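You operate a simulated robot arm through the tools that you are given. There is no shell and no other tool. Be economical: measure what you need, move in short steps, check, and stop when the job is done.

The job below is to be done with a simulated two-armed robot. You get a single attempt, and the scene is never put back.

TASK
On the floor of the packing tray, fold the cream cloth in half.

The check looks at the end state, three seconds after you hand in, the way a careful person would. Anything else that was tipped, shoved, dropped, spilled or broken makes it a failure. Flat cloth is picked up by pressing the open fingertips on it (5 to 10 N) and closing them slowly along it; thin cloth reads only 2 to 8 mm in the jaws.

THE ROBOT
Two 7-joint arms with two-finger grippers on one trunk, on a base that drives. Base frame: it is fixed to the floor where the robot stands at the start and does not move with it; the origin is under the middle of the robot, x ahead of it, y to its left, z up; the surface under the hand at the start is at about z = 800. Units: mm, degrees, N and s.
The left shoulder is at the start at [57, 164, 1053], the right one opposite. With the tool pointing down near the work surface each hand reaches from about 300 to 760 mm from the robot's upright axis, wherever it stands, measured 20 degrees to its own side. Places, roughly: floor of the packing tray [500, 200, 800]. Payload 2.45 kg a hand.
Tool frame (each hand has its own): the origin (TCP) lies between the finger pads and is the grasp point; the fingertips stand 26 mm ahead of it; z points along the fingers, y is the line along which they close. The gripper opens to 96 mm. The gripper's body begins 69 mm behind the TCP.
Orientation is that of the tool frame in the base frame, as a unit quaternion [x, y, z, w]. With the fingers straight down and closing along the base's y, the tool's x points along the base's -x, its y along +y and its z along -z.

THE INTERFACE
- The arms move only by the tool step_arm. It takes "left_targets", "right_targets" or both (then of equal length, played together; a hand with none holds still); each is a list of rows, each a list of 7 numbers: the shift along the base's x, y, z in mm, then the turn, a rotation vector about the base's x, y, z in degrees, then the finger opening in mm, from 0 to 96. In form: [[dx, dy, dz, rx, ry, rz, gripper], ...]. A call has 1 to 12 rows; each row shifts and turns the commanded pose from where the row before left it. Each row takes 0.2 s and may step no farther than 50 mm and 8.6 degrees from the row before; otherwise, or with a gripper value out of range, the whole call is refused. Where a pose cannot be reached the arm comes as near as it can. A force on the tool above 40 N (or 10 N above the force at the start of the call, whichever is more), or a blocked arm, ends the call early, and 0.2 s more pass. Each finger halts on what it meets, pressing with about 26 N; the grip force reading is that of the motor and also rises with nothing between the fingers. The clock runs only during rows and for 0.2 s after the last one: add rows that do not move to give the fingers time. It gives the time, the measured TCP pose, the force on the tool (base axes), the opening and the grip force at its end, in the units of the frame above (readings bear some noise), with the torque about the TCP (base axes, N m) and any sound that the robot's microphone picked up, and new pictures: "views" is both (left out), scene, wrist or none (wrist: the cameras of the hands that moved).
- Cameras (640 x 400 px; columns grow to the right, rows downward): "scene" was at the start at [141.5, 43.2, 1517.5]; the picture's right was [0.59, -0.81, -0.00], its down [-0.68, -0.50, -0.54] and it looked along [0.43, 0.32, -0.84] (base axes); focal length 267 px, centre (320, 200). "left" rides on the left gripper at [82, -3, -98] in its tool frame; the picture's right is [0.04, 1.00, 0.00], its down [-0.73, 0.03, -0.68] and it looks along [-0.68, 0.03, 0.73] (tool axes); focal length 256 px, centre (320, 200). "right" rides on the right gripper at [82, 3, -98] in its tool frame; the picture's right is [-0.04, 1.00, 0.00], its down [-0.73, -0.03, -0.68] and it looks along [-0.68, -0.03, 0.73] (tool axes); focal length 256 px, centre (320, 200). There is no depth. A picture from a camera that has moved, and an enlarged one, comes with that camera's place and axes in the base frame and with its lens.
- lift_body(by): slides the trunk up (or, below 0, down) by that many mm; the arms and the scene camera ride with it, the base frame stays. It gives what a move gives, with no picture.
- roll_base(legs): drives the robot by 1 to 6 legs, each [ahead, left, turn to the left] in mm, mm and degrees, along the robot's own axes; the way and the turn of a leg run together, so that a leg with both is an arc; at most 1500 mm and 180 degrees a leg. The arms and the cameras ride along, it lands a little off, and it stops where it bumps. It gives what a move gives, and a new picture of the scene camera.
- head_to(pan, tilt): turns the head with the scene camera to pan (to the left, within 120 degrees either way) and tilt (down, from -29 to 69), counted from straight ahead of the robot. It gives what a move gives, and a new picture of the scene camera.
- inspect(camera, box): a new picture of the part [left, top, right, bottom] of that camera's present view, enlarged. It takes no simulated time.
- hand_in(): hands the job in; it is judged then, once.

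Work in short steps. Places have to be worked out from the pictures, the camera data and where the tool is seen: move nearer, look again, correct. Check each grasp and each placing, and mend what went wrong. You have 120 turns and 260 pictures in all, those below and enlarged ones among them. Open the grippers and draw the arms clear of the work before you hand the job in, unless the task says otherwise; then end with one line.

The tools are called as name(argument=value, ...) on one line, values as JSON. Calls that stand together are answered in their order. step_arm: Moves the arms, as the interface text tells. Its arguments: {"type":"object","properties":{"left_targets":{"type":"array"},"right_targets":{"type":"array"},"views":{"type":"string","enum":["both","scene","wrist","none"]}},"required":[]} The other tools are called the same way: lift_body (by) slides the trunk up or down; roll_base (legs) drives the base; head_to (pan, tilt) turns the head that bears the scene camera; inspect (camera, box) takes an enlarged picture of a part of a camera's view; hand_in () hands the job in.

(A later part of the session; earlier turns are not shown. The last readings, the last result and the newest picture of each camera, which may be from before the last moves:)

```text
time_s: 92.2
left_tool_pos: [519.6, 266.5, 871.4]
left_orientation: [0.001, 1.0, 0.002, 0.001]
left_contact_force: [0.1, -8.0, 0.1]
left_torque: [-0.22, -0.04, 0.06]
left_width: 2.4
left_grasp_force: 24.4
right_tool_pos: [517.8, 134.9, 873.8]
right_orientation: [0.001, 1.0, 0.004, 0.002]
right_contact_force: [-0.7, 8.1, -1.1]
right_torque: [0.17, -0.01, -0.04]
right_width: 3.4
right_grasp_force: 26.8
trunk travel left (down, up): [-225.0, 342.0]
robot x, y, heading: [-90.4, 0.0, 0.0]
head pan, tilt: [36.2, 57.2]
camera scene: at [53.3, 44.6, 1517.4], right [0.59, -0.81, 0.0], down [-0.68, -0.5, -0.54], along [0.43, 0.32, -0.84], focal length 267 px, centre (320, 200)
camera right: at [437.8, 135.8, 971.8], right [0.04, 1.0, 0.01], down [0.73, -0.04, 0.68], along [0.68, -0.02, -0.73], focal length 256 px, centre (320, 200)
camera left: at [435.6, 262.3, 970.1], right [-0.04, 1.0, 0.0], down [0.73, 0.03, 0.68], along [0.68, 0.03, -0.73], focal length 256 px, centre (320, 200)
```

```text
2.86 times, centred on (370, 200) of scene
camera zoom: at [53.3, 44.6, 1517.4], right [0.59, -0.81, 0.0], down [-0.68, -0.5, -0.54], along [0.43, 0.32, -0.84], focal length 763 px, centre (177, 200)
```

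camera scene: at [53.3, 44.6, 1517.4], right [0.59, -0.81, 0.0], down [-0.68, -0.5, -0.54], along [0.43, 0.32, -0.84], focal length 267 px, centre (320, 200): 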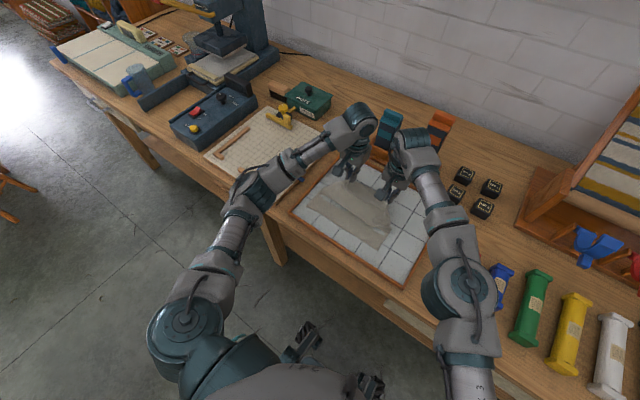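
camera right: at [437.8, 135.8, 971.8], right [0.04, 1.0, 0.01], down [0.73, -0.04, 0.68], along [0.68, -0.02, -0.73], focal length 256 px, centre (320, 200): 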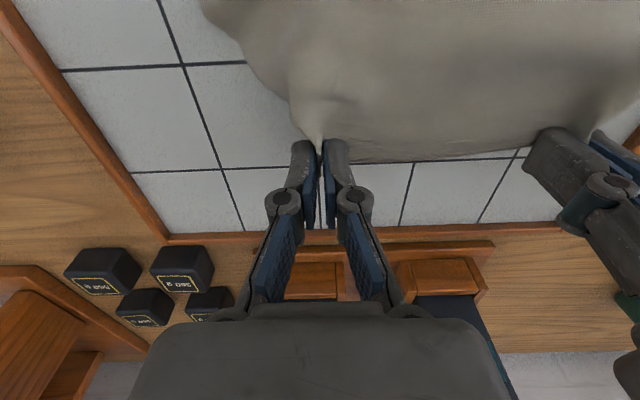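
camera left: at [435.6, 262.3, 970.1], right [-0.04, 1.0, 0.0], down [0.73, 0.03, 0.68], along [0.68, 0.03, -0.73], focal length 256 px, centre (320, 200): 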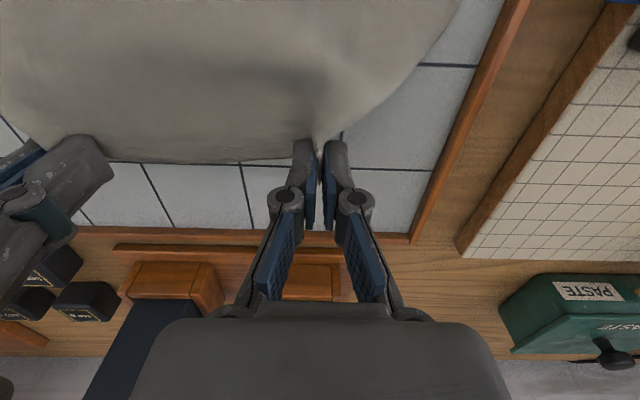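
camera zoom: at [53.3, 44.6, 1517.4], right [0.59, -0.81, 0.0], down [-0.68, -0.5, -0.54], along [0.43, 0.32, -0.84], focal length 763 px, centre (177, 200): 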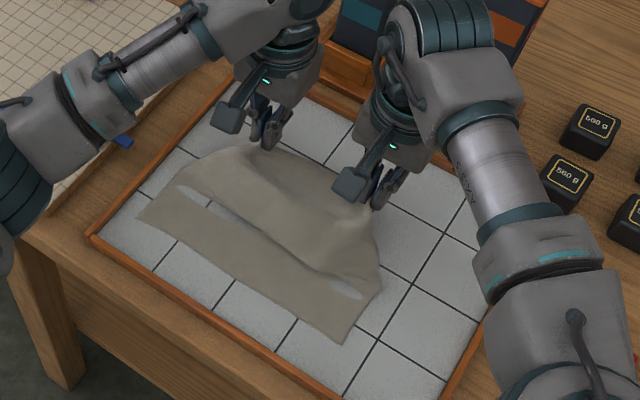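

The cloth opens out, but the grips are well in from the corners. I'll finish laying it flat on the far side, release, and take the true corners for a low, taut fold.

step_arm(left_targets=[[12, 2, -6, 0, 0, 0, 0], [12, 2, -10, 0, 0, 0, 0], [10, 2, -10, 0, 0, 0, 0], [4, 0, -8, 0, 0, 0, 0], [0, 0, 0, 0, 0, 0, 0]], right_targets=[[12, -2, -8, 0, 0, 0, 0], [12, -2, -10, 0, 0, 0, 0], [10, -2, -10, 0, 0, 0, 0], [4, 0, -8, 0, 0, 0, 0], [0, 0, 0, 0, 0, 0, 0]])

inspect(camera="scene", box=[290, 130, 450, 270])

```text
time_s: 93.0
left_tool_pos: [546.7, 262.1, 851.6]
left_orientation: [0.008, 1.0, -0.003, 0.004]
left_contact_force: [-3.2, -13.9, 1.4]
left_torque: [-0.35, 0.04, 0.13]
left_width: 2.4
left_grasp_force: 27.9
right_tool_pos: [524.1, 130.8, 861.3]
right_orientation: [-0.003, 1.0, 0.011, 0.006]
right_contact_force: [1.5, 15.5, -0.9]
right_torque: [0.4, -0.08, -0.06]
right_width: 2.6
right_grasp_force: 24.0
right hand out of reach, approached as far as the arm can: row 1, 2, 3
trunk travel left (down, up): [-225.0, 342.0]
robot x, y, heading: [-87.1, -1.7, -0.5]
head pan, tilt: [36.2, 57.2]
stopped in row 3 (right hand): the force on the tool passed its limit at 42 N (the readings are from after the stop); the commanded pose is now the measured one
camera scene: at [53.5, 43.8, 1517.4], right [0.59, -0.81, 0.0], down [-0.68, -0.5, -0.54], along [0.43, 0.32, -0.84], focal length 267 px, centre (320, 200)
camera right: at [442.8, 130.5, 960.4], right [0.03, 1.0, 0.02], down [0.73, -0.04, 0.69], along [0.69, -0.01, -0.73], focal length 256 px, centre (320, 200)
camera left: at [464.0, 261.6, 950.4], right [-0.02, 1.0, -0.01], down [0.73, 0.02, 0.68], along [0.68, 0.01, -0.73], focal length 256 px, centre (320, 200)
```

scene: 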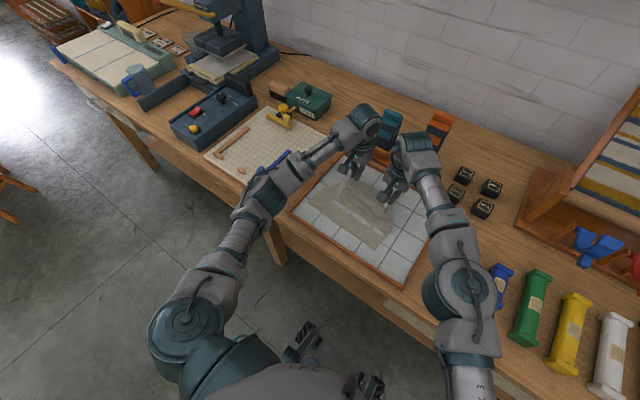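
right: 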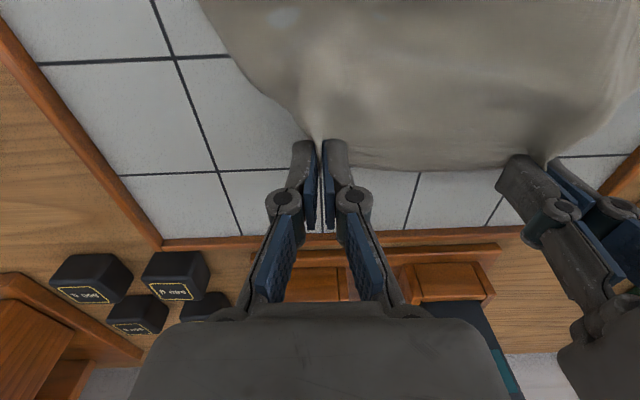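
left: 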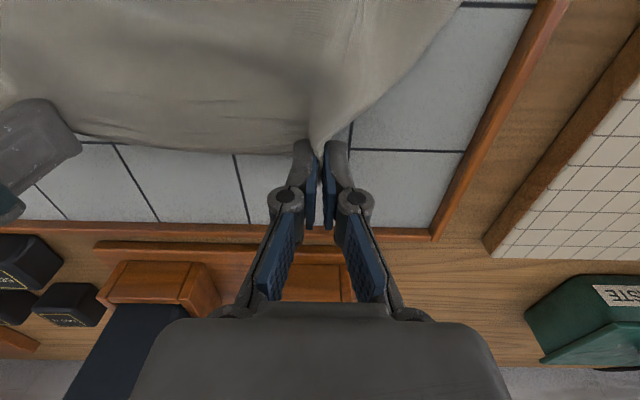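

```text
2.86 times, centred on (370, 200) of scene
camera zoom: at [53.5, 43.8, 1517.4], right [0.59, -0.81, 0.0], down [-0.68, -0.5, -0.54], along [0.43, 0.32, -0.84], focal length 763 px, centre (177, 200)
```

zoom: 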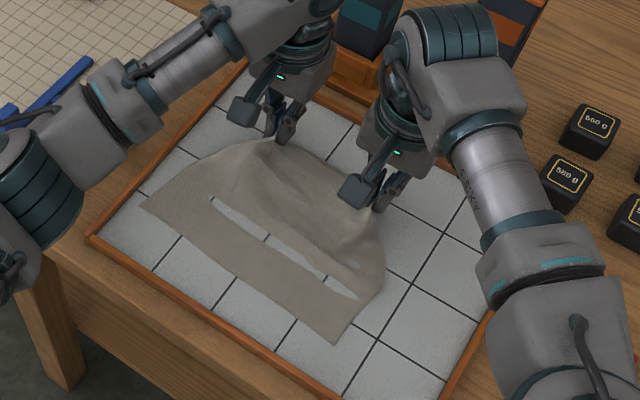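

The right arm is at its reach limit, so I lower both to the floor here, release and raise clear.

step_arm(left_targets=[[-4, 0, -6, 0, 0, 0, 0], [0, 0, -6, 0, 0, 0, 0], [0, 0, 0, 0, 0, 0, 8], [0, 0, 0, 0, 0, 0, 20], [0, 0, 2, 0, 0, 0, 30], [0, 0, 20, 0, 0, 0, 30], [0, 0, 35, 0, 0, 0, 30], [-10, 20, 40, 0, 0, 0, 30], [-20, 25, 30, 0, 0, 0, 30], [-20, 25, 0, 0, 0, 0, 30]], right_targets=[[-2, 0, -10, 0, 0, 0, 0], [-2, 0, -10, 0, 0, 0, 0], [0, 0, -3, 0, 0, 0, 8], [0, 0, 0, 0, 0, 0, 20], [0, 0, 2, 0, 0, 0, 30], [0, 0, 20, 0, 0, 0, 30], [-5, 0, 35, 0, 0, 0, 30], [-10, -20, 40, 0, 0, 0, 30], [-20, -25, 30, 0, 0, 0, 30], [-20, -25, 0, 0, 0, 0, 30]], views="none")

roll_base(legs=[[80, 0, 0]])

inspect(camera="scene", box=[260, 150, 440, 300])

```text
time_s: 95.2
left_tool_pos: [493.1, 334.1, 964.8]
left_orientation: [0.005, 1.0, -0.002, 0.003]
left_contact_force: [-0.4, -0.3, 0.1]
left_torque: [0.0, 0.0, -0.01]
left_width: 30.0
left_grasp_force: 0.1
right_tool_pos: [463.3, 56.3, 964.8]
right_orientation: [-0.002, 1.0, 0.009, 0.005]
right_contact_force: [0.0, 0.5, -0.1]
right_torque: [0.03, 0.0, 0.01]
right_width: 29.9
right_grasp_force: 0.0
trunk travel left (down, up): [-225.0, 342.0]
robot x, y, heading: [-92.5, 1.1, -0.0]
head pan, tilt: [36.2, 57.2]
```

```text
time_s: 96.3
left_tool_pos: [570.8, 334.9, 964.0]
left_orientation: [0.005, 1.0, -0.002, 0.002]
left_contact_force: [0.2, 0.3, -0.2]
left_torque: [-0.01, 0.04, 0.02]
left_width: 29.9
left_grasp_force: 0.0
right_tool_pos: [539.9, 56.4, 964.4]
right_orientation: [-0.002, 1.0, 0.009, 0.004]
right_contact_force: [0.5, -0.1, 0.1]
right_torque: [0.02, 0.02, 0.01]
right_width: 30.0
right_grasp_force: 0.0
trunk travel left (down, up): [-225.0, 342.0]
robot x, y, heading: [-14.8, 2.7, -0.4]
head pan, tilt: [36.2, 57.2]
camera scene: at [130.2, 43.5, 1517.4], right [0.59, -0.81, 0.0], down [-0.68, -0.5, -0.54], along [0.43, 0.32, -0.84], focal length 267 px, centre (320, 200)
```

scene: 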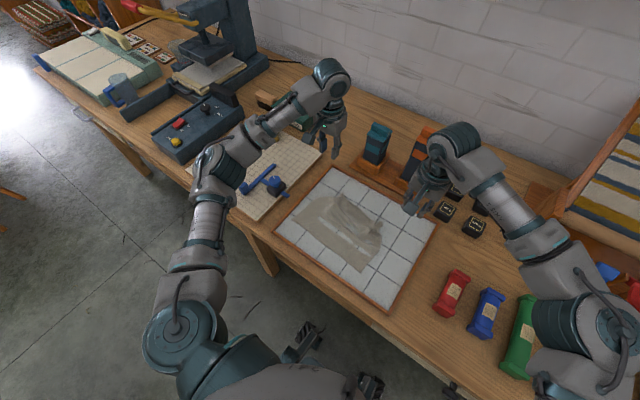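

```text
2.67 times, centred on (350, 225) of scene
camera zoom: at [130.2, 43.5, 1517.4], right [0.59, -0.81, 0.0], down [-0.68, -0.5, -0.54], along [0.43, 0.32, -0.84], focal length 712 px, centre (240, 133)
```

zoom: 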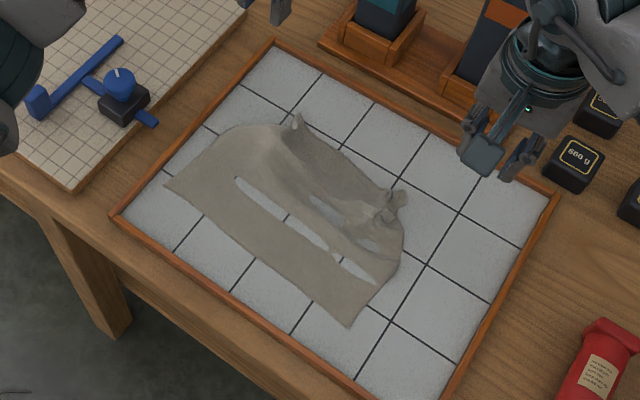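

The far edge is gathered into two ridges. I pull both hands back to view the far corners with the wrist cameras.

step_arm(left_targets=[[-30, -10, 0, 0, 0, 0, 30], [-30, -10, 0, 0, 0, 0, 30], [-30, -10, 0, 0, 0, 0, 30], [-20, -10, 0, 0, 0, 0, 30], [0, 0, 0, 0, 0, 0, 30]], right_targets=[[-25, 10, 0, 0, 0, 0, 30], [-25, 10, 0, 0, 0, 0, 30], [-25, 10, 0, 0, 0, 0, 30], [-20, 0, 0, 0, 0, 0, 30], [0, 0, 0, 0, 0, 0, 30]], views="none")

inspect(camera="left", box=[80, 0, 480, 240])

inspect(camera="right", box=[160, 0, 560, 240])

```text
time_s: 97.5
left_tool_pos: [454.9, 294.9, 966.9]
left_orientation: [0.005, 1.0, -0.002, 0.004]
left_contact_force: [0.1, -0.2, -0.3]
left_torque: [-0.01, 0.04, 0.02]
left_width: 30.0
left_grasp_force: 0.0
right_tool_pos: [439.6, 85.5, 964.6]
right_orientation: [-0.002, 1.0, 0.009, 0.006]
right_contact_force: [-0.6, 0.6, -1.1]
right_torque: [0.02, 0.0, -0.01]
right_width: 29.9
right_grasp_force: 0.1
trunk travel left (down, up): [-225.0, 342.0]
robot x, y, heading: [-13.1, -1.6, 0.1]
head pan, tilt: [36.2, 57.2]
```

```text
1.60 times, centred on (280, 120) of left
camera zoom: at [371.8, 291.6, 1066.4], right [-0.03, 1.0, 0.0], down [0.73, 0.02, 0.68], along [0.68, 0.02, -0.73], focal length 410 px, centre (384, 328)
```

zoom: 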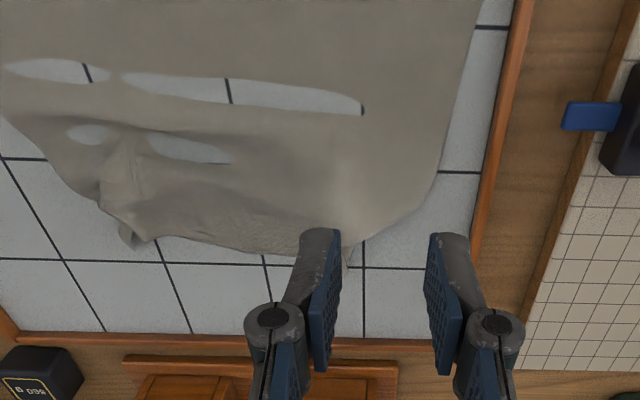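

```text
1.60 times, centred on (360, 120) of right
camera zoom: at [358.1, 83.9, 1062.2], right [0.04, 1.0, 0.02], down [0.73, -0.04, 0.69], along [0.69, -0.01, -0.73], focal length 410 px, centre (256, 328)
```

zoom: 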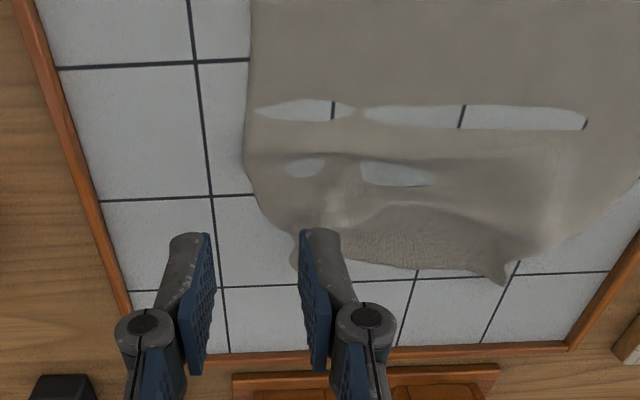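

The far corners are tucked under, but the near edge D≈(390, 344) to C≈(370, 87) is flat. I'll pinch those near corners and lift the cloth to hang freely, so gravity straightens it. Then I lay its lower edge near the robot, walk forward, and fold back; the grips then face the right way, without loops.

step_arm(left_targets=[[-15, 5, -20, 0, 0, 0, 30], [-15, 5, -22, 0, 0, 0, 30], [-15, 5, -22, 0, 0, 0, 30], [-14, 6, -22, 0, 0, 0, 30], [0, 0, 0, 0, 0, 0, 30]], right_targets=[[-15, 8, -20, 0, 0, 0, 30], [-15, 8, -22, 0, 0, 0, 30], [-15, 7, -22, 0, 0, 0, 30], [-14, 7, -22, 0, 0, 0, 30], [0, 0, 0, 0, 0, 0, 30]], views="wrist")

```text
time_s: 98.7
left_tool_pos: [395.4, 315.0, 883.4]
left_orientation: [0.005, 1.0, -0.001, 0.004]
left_contact_force: [0.3, -0.1, 1.0]
left_torque: [0.01, 0.04, 0.0]
left_width: 30.2
left_grasp_force: 0.0
right_tool_pos: [381.0, 116.6, 882.0]
right_orientation: [-0.002, 1.0, 0.01, 0.007]
right_contact_force: [0.9, -0.5, 0.6]
right_torque: [-0.02, -0.01, -0.02]
right_width: 29.8
right_grasp_force: 0.3
trunk travel left (down, up): [-225.0, 342.0]
robot x, y, heading: [-11.3, -2.2, 0.0]
head pan, tilt: [36.2, 57.2]
camera right: at [299.8, 115.7, 979.4], right [0.04, 1.0, 0.02], down [0.72, -0.04, 0.69], along [0.69, -0.01, -0.73], focal length 256 px, centre (320, 200)
camera left: at [312.0, 313.0, 981.1], right [-0.03, 1.0, 0.0], down [0.73, 0.02, 0.69], along [0.69, 0.02, -0.73], focal length 256 px, centre (320, 200)
```

right: 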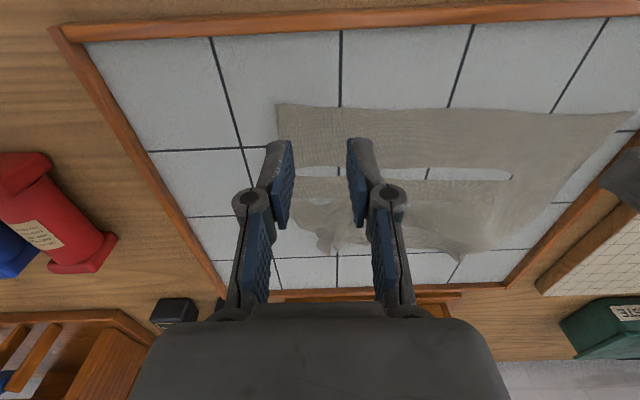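
left: 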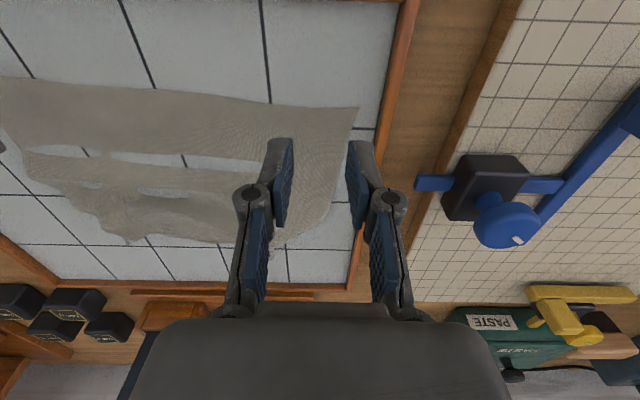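

C≈(371, 88) and D≈(386, 341) are confirmed. I descend both to the cloth.

step_arm(left_targets=[[-2, -2, -15, 0, 0, 0, 30], [0, 0, -15, 0, 0, 0, 30], [0, 0, -12, 0, 0, 0, 30], [0, 0, -5, 0, 0, 0, 30], [0, 0, -2, 0, 0, 0, 30], [0, 0, 0, 0, 0, 0, 30], [0, 0, 0, 0, 0, 0, 30]], right_targets=[[0, 0, -15, 0, 0, 0, 30], [0, 0, -15, 0, 0, 0, 30], [0, 0, -12, 0, 0, 0, 30], [0, 0, -5, 0, 0, 0, 30], [0, 0, -1, 0, 0, 0, 30], [0, 0, 0, 0, 0, 0, 30], [0, 0, 0, 0, 0, 0, 30]], views="none")

```text
time_s: 100.3
left_tool_pos: [394.9, 313.2, 836.2]
left_orientation: [0.006, 1.0, -0.001, 0.006]
left_contact_force: [-1.1, -3.2, 7.6]
left_torque: [-0.1, 0.06, 0.01]
left_width: 30.8
left_grasp_force: 0.7
right_tool_pos: [381.3, 117.4, 834.5]
right_orientation: [-0.001, 1.0, 0.012, 0.008]
right_contact_force: [0.8, 8.5, 22.9]
right_torque: [0.6, 0.0, 0.0]
right_width: 27.1
right_grasp_force: 9.4
trunk travel left (down, up): [-225.0, 342.0]
robot x, y, heading: [-11.6, 1.9, -0.2]
head pan, tilt: [36.2, 57.2]
```

The left reads 8 N; the right is 23 N, so I ease it by 0.8 mm, then close both slowly with the pressure kept.

step_arm(left_targets=[[0, 0, -0.3, 0, 0, 0, 30], [0, 0, -0.2, 0, 0, 0, 26], [0, 0, 0, 0, 0, 0, 22], [0, 0, 0, 0, 0, 0, 18], [0, 0, -0.2, 0, 0, 0, 14], [0, 0, -0.2, 0, 0, 0, 10], [0, 0, -0.2, 0, 0, 0, 6], [0, 0, 0, 0, 0, 0, 2], [0, 0, 0, 0, 0, 0, 0], [0, 0, 0, 0, 0, 0, 0]], right_targets=[[0, 0, 0.6, 0, 0, 0, 28], [0, 0, 0, 0, 0, 0, 26], [0, 0, 0, 0, 0, 0, 22], [0, 0, 0, 0, 0, 0, 18], [0, 0, -0.2, 0, 0, 0, 14], [0, 0, -0.2, 0, 0, 0, 10], [0, 0, -0.2, 0, 0, 0, 6], [0, 0, 0, 0, 0, 0, 2], [0, 0, 0, 0, 0, 0, 0], [0, 0, 0, 0, 0, 0, 0]], views="wrist")

```text
time_s: 102.5
left_tool_pos: [394.8, 311.3, 833.4]
left_orientation: [0.004, 1.0, 0.0, 0.005]
left_contact_force: [-2.0, -3.6, 20.5]
left_torque: [-0.16, 0.09, 0.01]
left_width: 0.1
left_grasp_force: 26.1
right_tool_pos: [379.2, 115.5, 833.9]
right_orientation: [-0.003, 1.0, 0.01, 0.007]
right_contact_force: [-1.9, 1.0, 9.4]
right_torque: [-0.01, 0.09, 0.01]
right_width: 0.0
right_grasp_force: 25.9
trunk travel left (down, up): [-225.0, 342.0]
robot x, y, heading: [-11.5, -0.9, -0.1]
head pan, tilt: [36.2, 57.2]
camera right: at [297.3, 115.3, 931.5], right [0.04, 1.0, 0.02], down [0.72, -0.04, 0.69], along [0.69, -0.01, -0.72], focal length 256 px, centre (320, 200)
camera left: at [310.3, 309.5, 932.0], right [-0.03, 1.0, 0.0], down [0.73, 0.02, 0.69], along [0.69, 0.02, -0.73], focal length 256 px, centre (320, 200)
```

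right: 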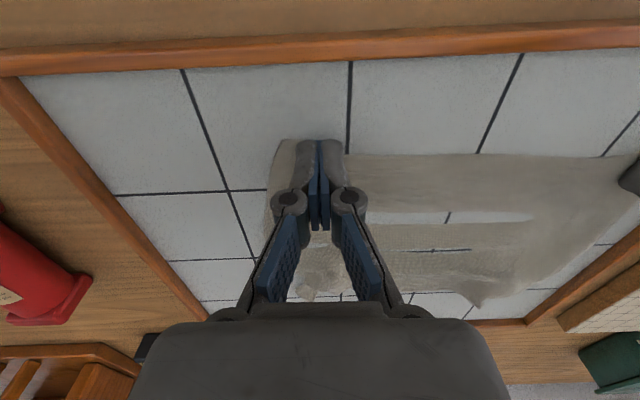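
left: 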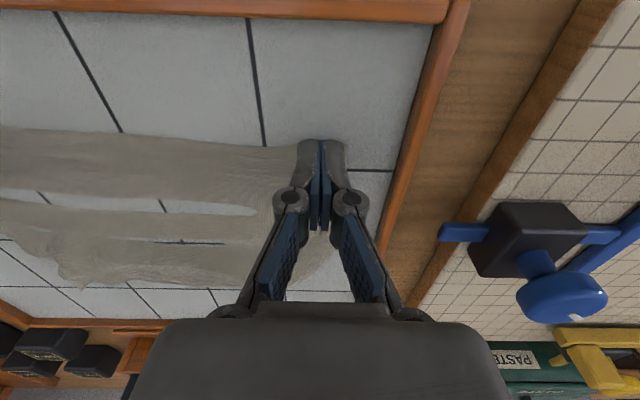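

Both pinches slipped to zero. I retry 9 mm deeper onto the cloth, slightly inward, with a wider opening.

step_arm(left_targets=[[0, 0, 7, 0, 0, 0, 4], [9, -5, 3, 0, 0, 0, 34], [0, 0, 0, 0, 0, 0, 34], [0, 0, -5, 0, 0, 0, 34], [0, 0, -3, 0, 0, 0, 34], [0, 0, -0.8, 0, 0, 0, 34], [0, 0, 0, 0, 0, 0, 34], [0, 0, 0, 0, 0, 0, 34]], right_targets=[[0, 0, 7, 0, 0, 0, 4], [9, 5, 3, 0, 0, 0, 34], [0, 0, 0, 0, 0, 0, 34], [0, 0, -5, 0, 0, 0, 34], [0, 0, -3, 0, 0, 0, 34], [0, 0, -1.2, 0, 0, 0, 34], [0, 0, 0, 0, 0, 0, 34], [0, 0, 0, 0, 0, 0, 34]], views="none")

inspect(camera="left", box=[220, 80, 420, 210])

inspect(camera="right", box=[220, 80, 420, 210])

```text
time_s: 104.3
left_tool_pos: [402.4, 306.9, 833.5]
left_orientation: [0.006, 1.0, 0.0, 0.005]
left_contact_force: [0.2, 0.4, 3.4]
left_torque: [0.02, 0.0, -0.01]
left_width: 34.5
left_grasp_force: 0.5
right_tool_pos: [391.9, 121.2, 835.3]
right_orientation: [-0.001, 1.0, 0.011, 0.008]
right_contact_force: [1.9, 0.2, 14.4]
right_torque: [-0.39, 0.02, 0.06]
right_width: 33.9
right_grasp_force: 0.2
trunk travel left (down, up): [-225.0, 342.0]
robot x, y, heading: [-12.7, 1.5, -0.3]
head pan, tilt: [36.2, 57.2]
```

```text
3.08 times, centred on (320, 145) of left
camera zoom: at [319.7, 303.6, 933.2], right [-0.03, 1.0, 0.0], down [0.73, 0.02, 0.69], along [0.69, 0.02, -0.73], focal length 788 px, centre (320, 369)
```

zoom: 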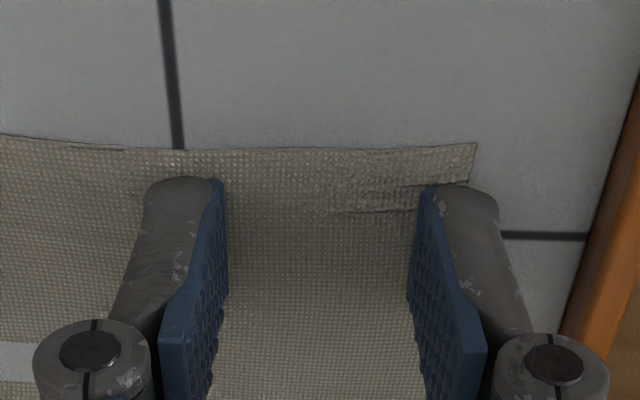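

```text
3.08 times, centred on (320, 145) of right
camera zoom: at [308.4, 120.4, 932.5], right [0.04, 1.0, 0.02], down [0.72, -0.04, 0.69], along [0.69, -0.01, -0.72], focal length 788 px, centre (320, 369)
```

zoom: 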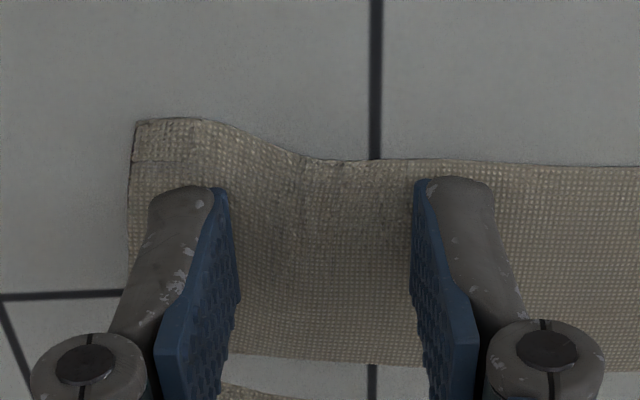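

The right is well placed. The left outer finger is half off the side, so I shift it 8 mm inward and press, then close both with rising pressure.

step_arm(left_targets=[[0, 0, 3, 0, 0, 0, 32], [0, -8, 0, 0, 0, 0, 32], [0, 0, -3, 0, 0, 0, 32], [0, 0, -1, 0, 0, 0, 32], [0, 0, 0, 0, 0, 0, 32], [0, 0, 0, 0, 0, 0, 32]], views="none")

step_arm(left_targets=[[0, 0, -0.3, 0, 0, 0, 28], [0, 0, 0, 0, 0, 0, 24], [0, 0, -0.2, 0, 0, 0, 20], [0, 0, -0.2, 0, 0, 0, 16], [0, 0, -0.3, 0, 0, 0, 12], [0, 0, -0.3, 0, 0, 0, 8], [0, 0, -0.3, 0, 0, 0, 4], [0, 0, 0, 0, 0, 0, 0], [0, 0, 0, 0, 0, 0, 0]], right_targets=[[0, 0, 0, 0, 0, 0, 28], [0, 0, 0, 0, 0, 0, 24], [0, 0, -0.2, 0, 0, 0, 20], [0, 0, -0.2, 0, 0, 0, 16], [0, 0, -0.3, 0, 0, 0, 12], [0, 0, -0.3, 0, 0, 0, 8], [0, 0, -0.3, 0, 0, 0, 4], [0, 0, 0, 0, 0, 0, 0], [0, 0, 0, 0, 0, 0, 0]], views="none")

```text
time_s: 105.7
left_tool_pos: [404.0, 299.4, 835.6]
left_orientation: [0.005, 1.0, -0.002, 0.006]
left_contact_force: [2.1, 0.4, 20.2]
left_torque: [0.19, 0.08, -0.01]
left_width: 33.7
left_grasp_force: 1.5
right_tool_pos: [390.2, 120.8, 835.9]
right_orientation: [-0.002, 1.0, 0.009, 0.007]
right_contact_force: [-1.0, -0.5, 6.7]
right_torque: [-0.01, 0.07, 0.0]
right_width: 34.7
right_grasp_force: 0.0
trunk travel left (down, up): [-225.0, 342.0]
robot x, y, heading: [-12.2, 1.1, -0.0]
head pan, tilt: [36.2, 57.2]
```

```text
time_s: 106.8
left_tool_pos: [403.0, 298.4, 835.2]
left_orientation: [0.006, 1.0, -0.002, 0.009]
left_contact_force: [-1.1, -2.4, 17.9]
left_torque: [-0.25, 0.15, -0.01]
left_width: 12.4
left_grasp_force: 0.1
right_tool_pos: [389.0, 119.6, 834.4]
right_orientation: [-0.002, 1.0, 0.011, 0.009]
right_contact_force: [-1.9, -1.3, 11.9]
right_torque: [-0.2, 0.15, -0.02]
right_width: 12.2
right_grasp_force: 0.1
trunk travel left (down, up): [-225.0, 342.0]
robot x, y, heading: [-13.9, -1.3, -0.4]
head pan, tilt: [36.2, 57.2]
stopped in row 5 (left hand): the force on the tool passed its limit at 42 N (the readings are from after the stop); the commanded pose is now the measured one
```

The left pressed past its limit midway at a 12 mm opening. Forces are fine now (18 and 12 N), so I finish closing.

step_arm(left_targets=[[0, 0, 0, 0, 0, 0, 9], [0, 0, 0, 0, 0, 0, 6], [0, 0, 0, 0, 0, 0, 3], [0, 0, 0, 0, 0, 0, 0], [0, 0, 0, 0, 0, 0, 0]], right_targets=[[0, 0, -0.2, 0, 0, 0, 9], [0, 0, -0.2, 0, 0, 0, 6], [0, 0, 0, 0, 0, 0, 3], [0, 0, 0, 0, 0, 0, 0], [0, 0, 0, 0, 0, 0, 0]], views="wrist")

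```text
time_s: 108.0
left_tool_pos: [401.8, 299.1, 835.2]
left_orientation: [0.004, 1.0, -0.001, 0.007]
left_contact_force: [0.4, 0.5, 22.4]
left_torque: [-0.01, -0.02, 0.06]
left_width: 4.2
left_grasp_force: 24.1
right_tool_pos: [388.5, 120.8, 834.2]
right_orientation: [-0.001, 1.0, 0.01, 0.009]
right_contact_force: [1.2, -1.9, 17.1]
right_torque: [-0.1, 0.03, 0.04]
right_width: 0.0
right_grasp_force: 25.6
trunk travel left (down, up): [-225.0, 342.0]
robot x, y, heading: [-11.8, 2.0, 0.3]
head pan, tilt: [36.2, 57.2]
camera right: at [306.7, 120.2, 931.2], right [0.04, 1.0, 0.02], down [0.72, -0.04, 0.69], along [0.69, -0.01, -0.72], focal length 256 px, centre (320, 200)
camera left: at [318.0, 296.4, 932.1], right [-0.03, 1.0, 0.0], down [0.72, 0.02, 0.69], along [0.69, 0.02, -0.72], focal length 256 px, centre (320, 200)
```

right: 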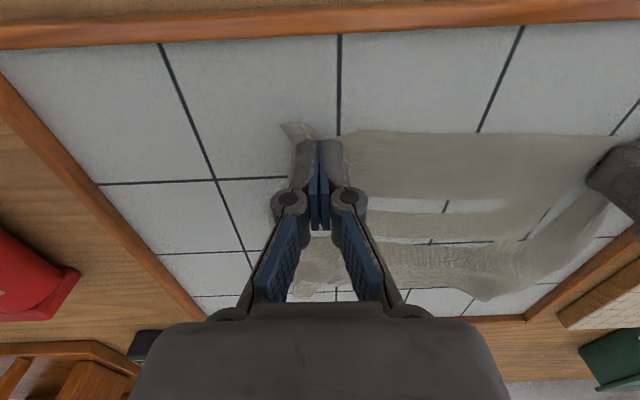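
left: 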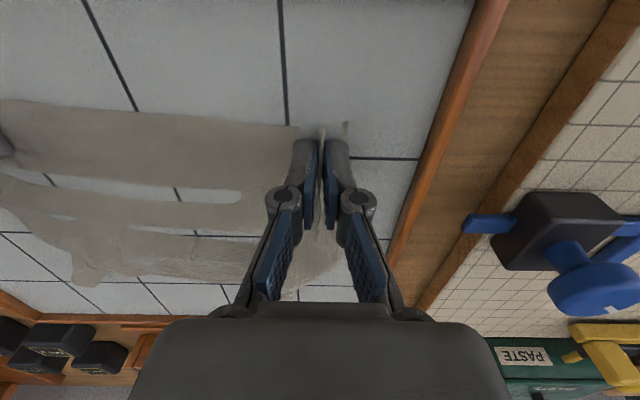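

The left holds firmly (4.2 mm) but the right failed. I redo the right: reopen, shift a little inward, press firmly.

step_arm(right_targets=[[0, 0, 7, 0, 0, 0, 4], [2, 4, 3, 0, 0, 0, 36], [0, 0, 0, 0, 0, 0, 36], [0, 0, -5, 0, 0, 0, 36], [0, 0, -3.5, 0, 0, 0, 36], [0, 0, -1, 0, 0, 0, 36], [0, 0, 0, 0, 0, 0, 36], [0, 0, 0, 0, 0, 0, 36]], views="none")

inspect(camera="right", box=[220, 80, 420, 210])

```text
time_s: 109.8
left_tool_pos: [401.7, 299.5, 833.6]
left_orientation: [0.004, 1.0, -0.001, 0.008]
left_contact_force: [0.9, 1.3, 22.4]
left_torque: [0.35, 0.08, 0.0]
left_width: 1.1
left_grasp_force: 24.0
right_tool_pos: [391.7, 124.1, 836.3]
right_orientation: [0.0, 1.0, 0.01, 0.009]
right_contact_force: [0.7, 1.3, 7.4]
right_torque: [-0.14, -0.01, 0.01]
right_width: 33.9
right_grasp_force: 0.1
trunk travel left (down, up): [-225.0, 342.0]
robot x, y, heading: [-15.7, -1.5, 0.4]
head pan, tilt: [36.2, 57.2]
```

```text
3.08 times, centred on (320, 145) of right
camera zoom: at [308.8, 124.3, 932.4], right [0.04, 1.0, 0.02], down [0.72, -0.04, 0.69], along [0.69, -0.01, -0.72], focal length 788 px, centre (320, 369)
```

zoom: 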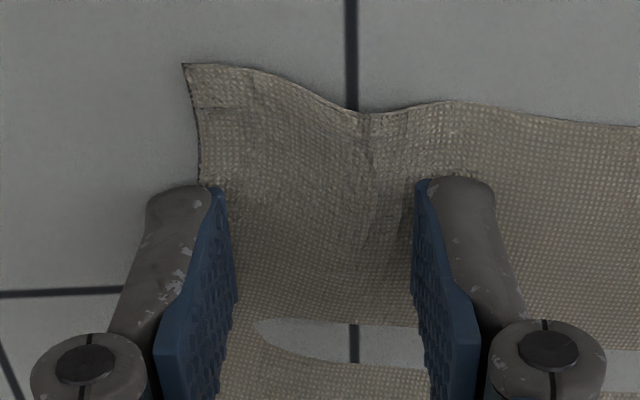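

The corner has bunched: the outer finger is off the side. I shift +10 in y and −8 in x, press, and close.

step_arm(right_targets=[[0, 0, 4, 0, 0, 0, 34], [-8, 10, 0, 0, 0, 0, 34], [0, 0, -4, 0, 0, 0, 34], [0, 0, -1, 0, 0, 0, 34], [0, 0, 0, 0, 0, 0, 34], [0, 0, 0, 0, 0, 0, 34]], views="none")

step_arm(right_targets=[[0, 0, 0, 0, 0, 0, 30], [0, 0, 0, 0, 0, 0, 26], [0, 0, 0, 0, 0, 0, 22], [0, 0, -0.2, 0, 0, 0, 18], [0, 0, -0.2, 0, 0, 0, 14], [0, 0, -0.3, 0, 0, 0, 10], [0, 0, -0.3, 0, 0, 0, 6], [0, 0, -0.3, 0, 0, 0, 2], [0, 0, 0, 0, 0, 0, 0], [0, 0, 0, 0, 0, 0, 0]], views="none")

inspect(camera="right", box=[220, 80, 420, 210])

```text
time_s: 111.2
left_tool_pos: [401.6, 299.4, 835.3]
left_orientation: [0.005, 1.0, -0.001, 0.008]
left_contact_force: [0.8, 1.2, 24.3]
left_torque: [0.04, 0.05, -0.04]
left_width: 4.9
left_grasp_force: 28.9
right_tool_pos: [382.3, 134.4, 833.8]
right_orientation: [-0.001, 1.0, 0.01, 0.009]
right_contact_force: [0.5, -0.7, 11.5]
right_torque: [0.06, 0.08, -0.01]
right_width: 33.0
right_grasp_force: 0.1
trunk travel left (down, up): [-225.0, 342.0]
robot x, y, heading: [-11.2, 0.9, -0.1]
head pan, tilt: [36.2, 57.2]
```

```text
time_s: 113.4
left_tool_pos: [401.2, 298.6, 834.6]
left_orientation: [0.006, 1.0, 0.001, 0.008]
left_contact_force: [-4.5, -6.2, 19.6]
left_torque: [-0.58, -0.01, -0.03]
left_width: 1.2
left_grasp_force: 23.6
right_tool_pos: [383.7, 134.8, 834.7]
right_orientation: [-0.001, 1.0, 0.011, 0.009]
right_contact_force: [1.2, -5.0, 44.7]
right_torque: [-0.18, 0.15, 0.07]
right_width: 3.5
right_grasp_force: 24.4
trunk travel left (down, up): [-225.0, 342.0]
robot x, y, heading: [-11.2, 4.3, 0.1]
head pan, tilt: [36.2, 57.2]
```

```text
3.08 times, centred on (320, 145) of right
camera zoom: at [300.6, 134.9, 931.4], right [0.04, 1.0, 0.02], down [0.72, -0.04, 0.69], along [0.69, -0.01, -0.72], focal length 788 px, centre (320, 369)
```

zoom: 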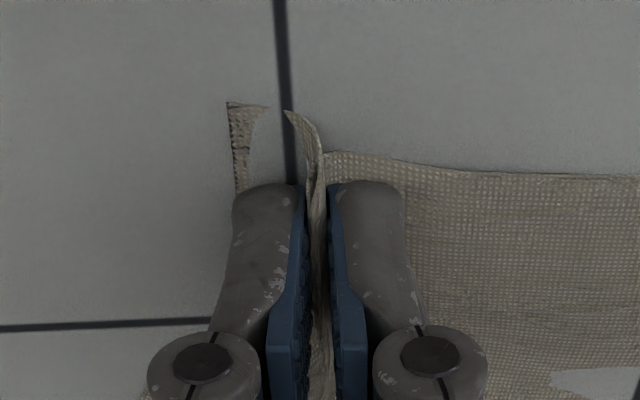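

Both near corners are firmly pinched (3.5 mm right). I lift straight up so the cloth hangs free.

step_arm(left_targets=[[0, 0, 8, 0, 0, 0, 0], [0, 0, 14, 0, 0, 0, 0], [-2, 0, 18, 0, 0, 0, 0], [-2, 0, 20, 0, 0, 0, 0], [-2, 0, 22, 0, 0, 0, 0], [-2, 0, 22, 0, 0, 0, 0], [-2, 0, 22, 0, 0, 0, 0], [-2, 0, 22, 0, 0, 0, 0], [-2, 0, 22, 0, 0, 0, 0], [-2, 0, 22, 0, 0, 0, 0], [0, 0, 14, 0, 0, 0, 0], [0, 0, 0, 0, 0, 0, 0]], right_targets=[[0, 0, 8, 0, 0, 0, 0], [0, 0, 14, 0, 0, 0, 0], [0, 0, 18, 0, 0, 0, 0], [0, 0, 20, 0, 0, 0, 0], [0, 0, 22, 0, 0, 0, 0], [0, 0, 22, 0, 0, 0, 0], [0, 0, 22, 0, 0, 0, 0], [0, 0, 22, 0, 0, 0, 0], [0, 0, 22, 0, 0, 0, 0], [0, 0, 22, 0, 0, 0, 0], [0, 0, 14, 0, 0, 0, 0], [0, 0, 0, 0, 0, 0, 0]])

```text
time_s: 116.0
left_tool_pos: [387.0, 299.5, 1038.9]
left_orientation: [0.005, 1.0, -0.001, 0.006]
left_contact_force: [-0.5, -2.1, 1.5]
left_torque: [-0.16, 0.02, 0.04]
left_width: 1.2
left_grasp_force: 23.8
right_tool_pos: [382.2, 136.8, 1036.8]
right_orientation: [-0.001, 1.0, 0.008, 0.008]
right_contact_force: [0.3, 3.6, 0.3]
right_torque: [0.41, 0.01, -0.05]
right_width: 1.3
right_grasp_force: 26.5
trunk travel left (down, up): [-225.0, 342.0]
robot x, y, heading: [-12.6, 0.7, 0.1]
head pan, tilt: [36.2, 57.2]
camera scene: at [128.5, 44.6, 1517.4], right [0.59, -0.81, 0.0], down [-0.68, -0.5, -0.54], along [0.43, 0.32, -0.84], focal length 267 px, centre (320, 200)
camera right: at [300.7, 136.6, 1134.7], right [0.04, 1.0, 0.02], down [0.72, -0.04, 0.69], along [0.69, -0.01, -0.72], focal length 256 px, centre (320, 200)
camera left: at [303.1, 297.1, 1136.7], right [-0.03, 1.0, 0.0], down [0.73, 0.02, 0.69], along [0.69, 0.02, -0.73], focal length 256 px, centre (320, 200)
```

scene: 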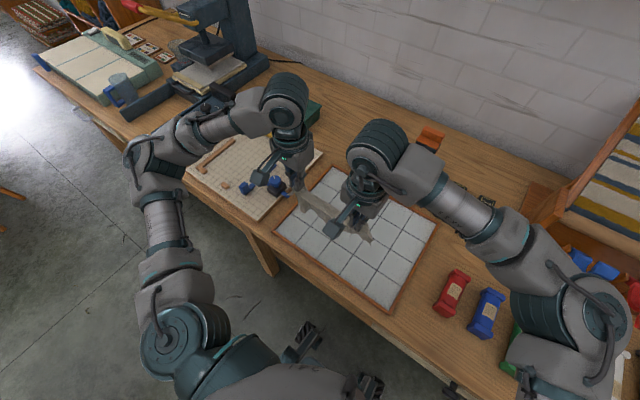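
right: 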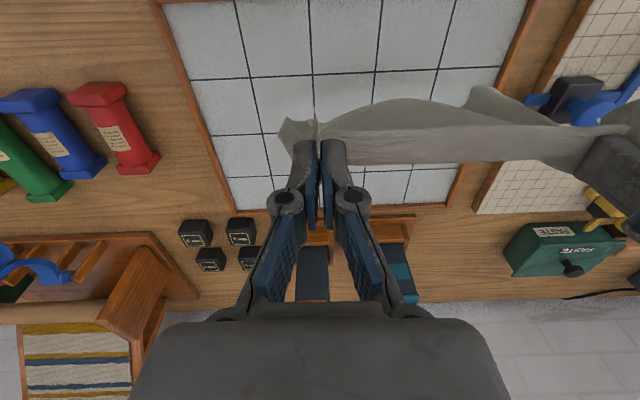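
left: 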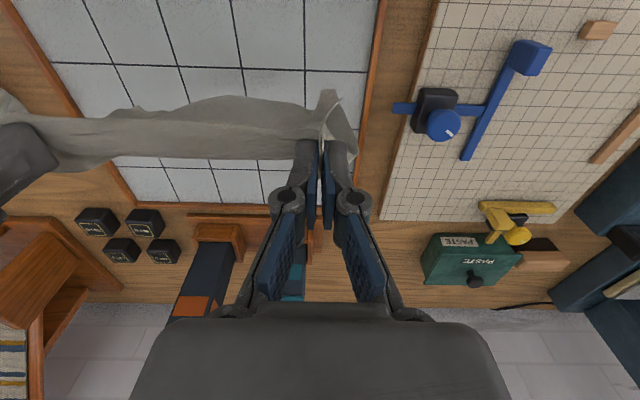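

The cloth hangs from both hands. I raise it clear to let it settle, then touch the lower edge down near x≈385 and walk forward while lowering, to lay half of it.

step_arm(left_targets=[[0, 0, 20, 0, 0, 0, 0], [-5, 0, 20, 0, 0, 0, 0], [0, 1, 0, 0, 0, 0, 0], [0, 1, 0, 0, 0, 0, 0], [0, 0, 0, 0, 0, 0, 0], [0, 0, -12, 0, 0, 0, 0], [0, 0, -12, 0, 0, 0, 0]], right_targets=[[0, 0, 20, 0, 0, 0, 0], [-2, 0, 20, 0, 0, 0, 0], [0, -1, 0, 0, 0, 0, 0], [0, -1, 0, 0, 0, 0, 0], [0, 0, 0, 0, 0, 0, 0], [0, 0, -12, 0, 0, 0, 0], [0, 0, -12, 0, 0, 0, 0]], views="none")

inspect(camera="scene", box=[260, 130, 440, 290])

inspect(camera="left", box=[0, 0, 400, 250])

```text
time_s: 117.6
left_tool_pos: [381.5, 302.8, 1055.5]
left_orientation: [0.005, 1.0, -0.002, 0.006]
left_contact_force: [0.9, -16.9, 0.4]
left_torque: [-0.56, -0.05, 0.14]
left_width: 2.8
left_grasp_force: 28.8
right_tool_pos: [383.8, 135.1, 1053.3]
right_orientation: [-0.002, 1.0, 0.01, 0.006]
right_contact_force: [-0.1, 15.6, 0.2]
right_torque: [0.44, 0.02, -0.1]
right_width: 1.8
right_grasp_force: 25.9
trunk travel left (down, up): [-225.0, 342.0]
robot x, y, heading: [-8.6, 3.6, -0.0]
head pan, tilt: [36.2, 57.2]
```

```text
2.50 times, centred on (350, 210) of scene
camera zoom: at [128.4, 45.1, 1517.5], right [0.59, -0.81, 0.0], down [-0.68, -0.5, -0.54], along [0.43, 0.32, -0.84], focal length 668 px, centre (245, 175)
```

zoom: 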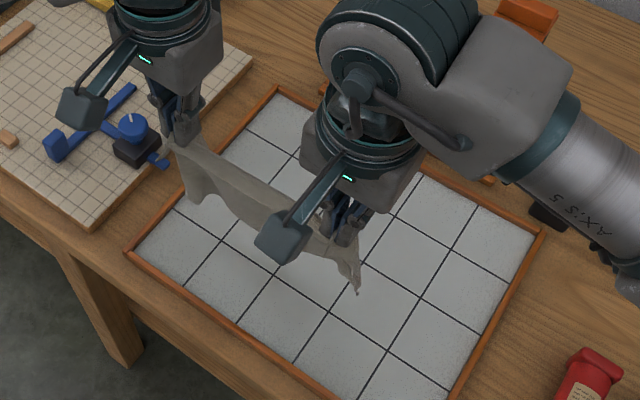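

```text
1.60 times, centred on (200, 125) of left
camera zoom: at [297.4, 299.6, 1153.0], right [-0.03, 1.0, 0.0], down [0.72, 0.02, 0.69], along [0.69, 0.02, -0.72], focal length 410 px, centre (512, 320)
```

zoom: 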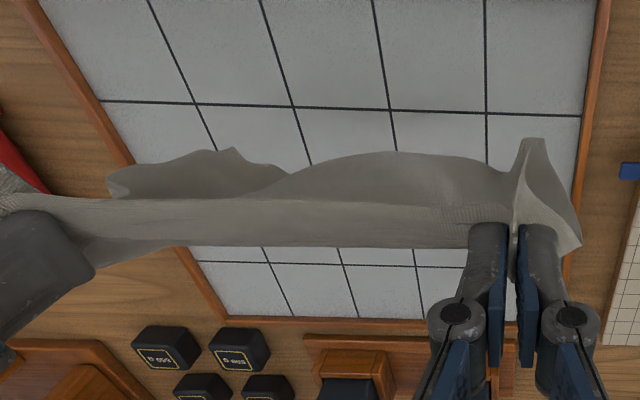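

It hangs well. I relax the lateral pull, lower until the edge touches, and walk forward and down to lay half.

step_arm(left_targets=[[0, -1.5, -12, 0, 0, 0, 0], [0, 0, -14, 0, 0, 0, 0], [0, 0, -12, 0, 0, 0, 0], [8, 0, -10, 0, 0, 0, 0], [10, 0, -10, 0, 0, 0, 0], [10, 0, -10, 0, 0, 0, 0], [10, 0, -10, 0, 0, 0, 0], [10, 0, -10, 0, 0, 0, 0], [10, 0, -10, 0, 0, 0, 0], [10, 0, -10, 0, 0, 0, 0], [10, 0, -10, 0, 0, 0, 0], [0, 0, 0, 0, 0, 0, 0]], right_targets=[[0, 1.5, -12, 0, 0, 0, 0], [0, 0, -14, 0, 0, 0, 0], [0, 0, -10, 0, 0, 0, 0], [8, 0, -10, 0, 0, 0, 0], [10, 0, -10, 0, 0, 0, 0], [10, 0, -10, 0, 0, 0, 0], [10, 0, -10, 0, 0, 0, 0], [10, 0, -10, 0, 0, 0, 0], [10, 0, -10, 0, 0, 0, 0], [10, 0, -10, 0, 0, 0, 0], [10, 0, -10, 0, 0, 0, 0], [0, 0, 0, 0, 0, 0, 0]])

inspect(camera="scene", box=[260, 150, 440, 300])

```text
time_s: 120.2
left_tool_pos: [460.5, 300.9, 937.0]
left_orientation: [0.005, 1.0, 0.0, 0.008]
left_contact_force: [0.4, -11.5, -0.1]
left_torque: [-0.35, -0.01, 0.11]
left_width: 2.4
left_grasp_force: 27.8
right_tool_pos: [461.3, 134.7, 937.0]
right_orientation: [-0.002, 1.0, 0.01, 0.008]
right_contact_force: [-0.1, 12.5, 0.2]
right_torque: [0.23, 0.01, -0.08]
right_width: 2.0
right_grasp_force: 27.1
trunk travel left (down, up): [-225.0, 342.0]
robot x, y, heading: [-12.1, -0.3, 0.1]
head pan, tilt: [36.2, 57.2]
camera scene: at [128.5, 44.6, 1517.5], right [0.59, -0.81, 0.0], down [-0.68, -0.5, -0.54], along [0.43, 0.32, -0.84], focal length 267 px, centre (320, 200)
camera right: at [378.4, 134.9, 1033.9], right [0.04, 1.0, 0.02], down [0.72, -0.04, 0.69], along [0.69, -0.01, -0.72], focal length 256 px, centre (320, 200)
camera left: at [375.7, 298.5, 1034.6], right [-0.03, 1.0, 0.0], down [0.72, 0.02, 0.69], along [0.69, 0.02, -0.72], focal length 256 px, centre (320, 200)
```

scene: 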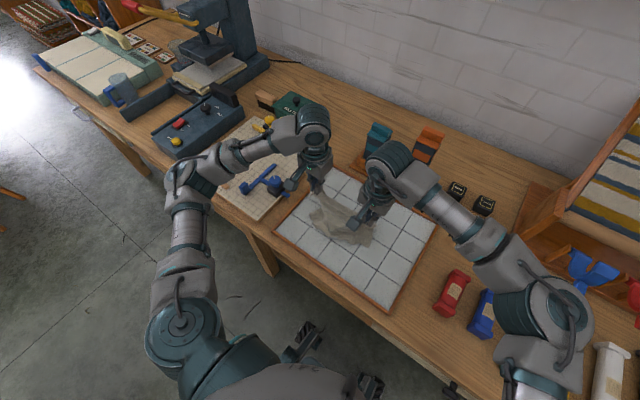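
right: 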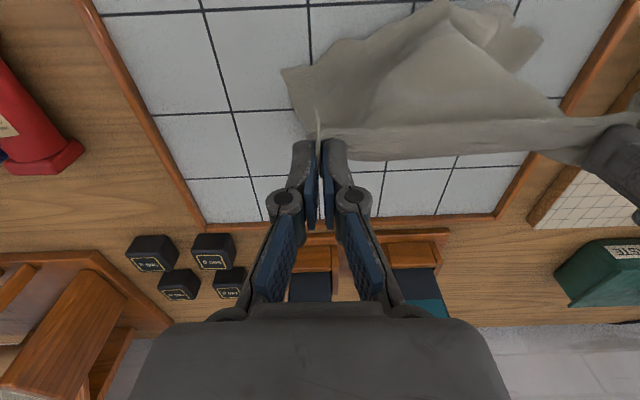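
left: 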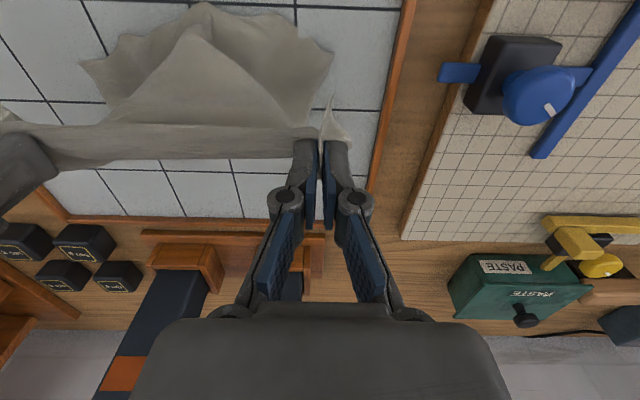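

```text
2.67 times, centred on (350, 225) of scene
camera zoom: at [128.5, 44.6, 1517.5], right [0.59, -0.81, 0.0], down [-0.68, -0.5, -0.54], along [0.43, 0.32, -0.84], focal length 712 px, centre (240, 133)
```

zoom: 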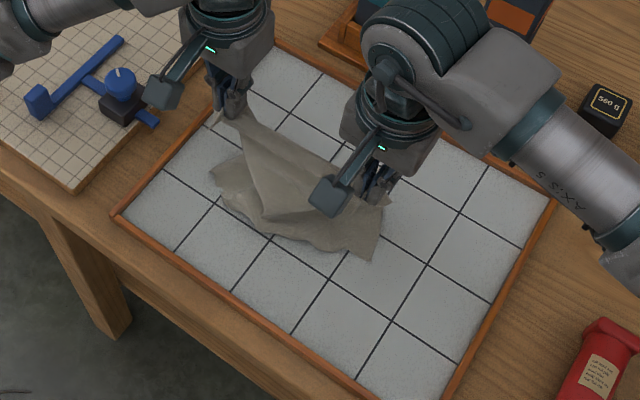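

The lower half came down crumpled because the sides folded in. I continue forward and down to stretch the whole cloth out flat, and then look.

step_arm(left_targets=[[14, 0, -6, 0, 0, 0, 0], [14, 0, -8, 0, 0, 0, 0], [14, 0, -10, 0, 0, 0, 0], [14, 0, -12, 0, 0, 0, 0], [14, 0, -14, 0, 0, 0, 0], [14, 0, -16, 0, 0, 0, 0], [14, 0, -16, 0, 0, 0, 0], [8, 0, -14, 0, 0, 0, 0], [0, 0, -4, 0, 0, 0, 0], [0, 0, 0, 0, 0, 0, 0]], right_targets=[[14, 0, -6, 0, 0, 0, 0], [14, 0, -8, 0, 0, 0, 0], [14, 0, -10, 0, 0, 0, 0], [14, 0, -12, 0, 0, 0, 0], [14, 0, -14, 0, 0, 0, 0], [14, 0, -16, 0, 0, 0, 0], [14, 0, -16, 0, 0, 0, 0], [8, 0, -14, 0, 0, 0, 0], [0, 0, -4, 0, 0, 0, 0], [0, 0, 0, 0, 0, 0, 0]], views="none")

inspect(camera="scene", box=[260, 150, 440, 300])

```text
time_s: 122.4
left_tool_pos: [566.5, 301.9, 838.0]
left_orientation: [0.006, 1.0, -0.001, 0.006]
left_contact_force: [-0.2, -9.8, 1.9]
left_torque: [-0.2, -0.03, 0.12]
left_width: 1.9
left_grasp_force: 23.8
right_tool_pos: [566.0, 135.9, 837.6]
right_orientation: [-0.003, 1.0, 0.01, 0.008]
right_contact_force: [-0.3, 9.8, 5.9]
right_torque: [0.35, -0.02, -0.12]
right_width: 1.5
right_grasp_force: 24.7
trunk travel left (down, up): [-225.0, 342.0]
robot x, y, heading: [-12.8, 1.4, 0.2]
head pan, tilt: [36.2, 57.2]
```

```text
2.67 times, centred on (350, 225) of scene
camera zoom: at [128.6, 43.8, 1517.6], right [0.59, -0.81, 0.0], down [-0.68, -0.5, -0.54], along [0.43, 0.32, -0.84], focal length 712 px, centre (240, 133)
```

zoom: 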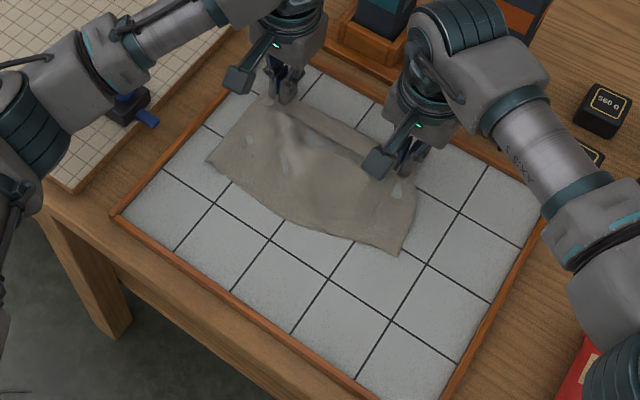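

It lies fairly flat now, with a wide free edge toward the robot. I release both, raise straight up, and draw back to view it from the wrist cameras.

step_arm(left_targets=[[0, 0, 0, 0, 0, 0, 8], [0, 0, 0, 0, 0, 0, 20], [0, 0, 2, 0, 0, 0, 30], [0, 0, 25, 0, 0, 0, 30], [-10, 5, 40, 0, 0, 0, 30], [-30, 5, 35, 0, 0, 0, 30], [-40, 0, 25, 0, 0, 0, 30], [-45, 0, 15, 0, 0, 0, 30], [0, 0, 0, 0, 0, 0, 30]], right_targets=[[0, 0, 0, 0, 0, 0, 8], [0, 0, 0, 0, 0, 0, 20], [0, 0, 2, 0, 0, 0, 30], [0, 0, 25, 0, 0, 0, 30], [-10, -5, 40, 0, 0, 0, 30], [-30, -20, 35, 0, 0, 0, 30], [-35, -20, 25, 0, 0, 0, 30], [-40, -20, 15, 0, 0, 0, 30], [0, 0, 0, 0, 0, 0, 30]], views="wrist")

inspect(camera="scene", box=[260, 150, 440, 300])

```text
refused: row 6 steps farther than a row can; nothing moved
```

```text
2.67 times, centred on (350, 225) of scene
camera zoom: at [128.6, 43.8, 1517.6], right [0.59, -0.81, 0.0], down [-0.68, -0.5, -0.54], along [0.43, 0.32, -0.84], focal length 712 px, centre (240, 133)
```

zoom: 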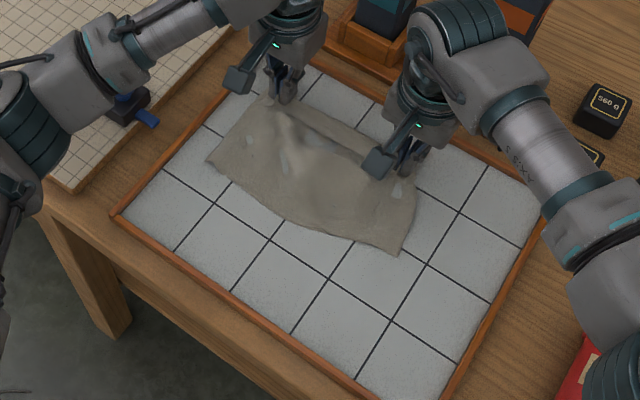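

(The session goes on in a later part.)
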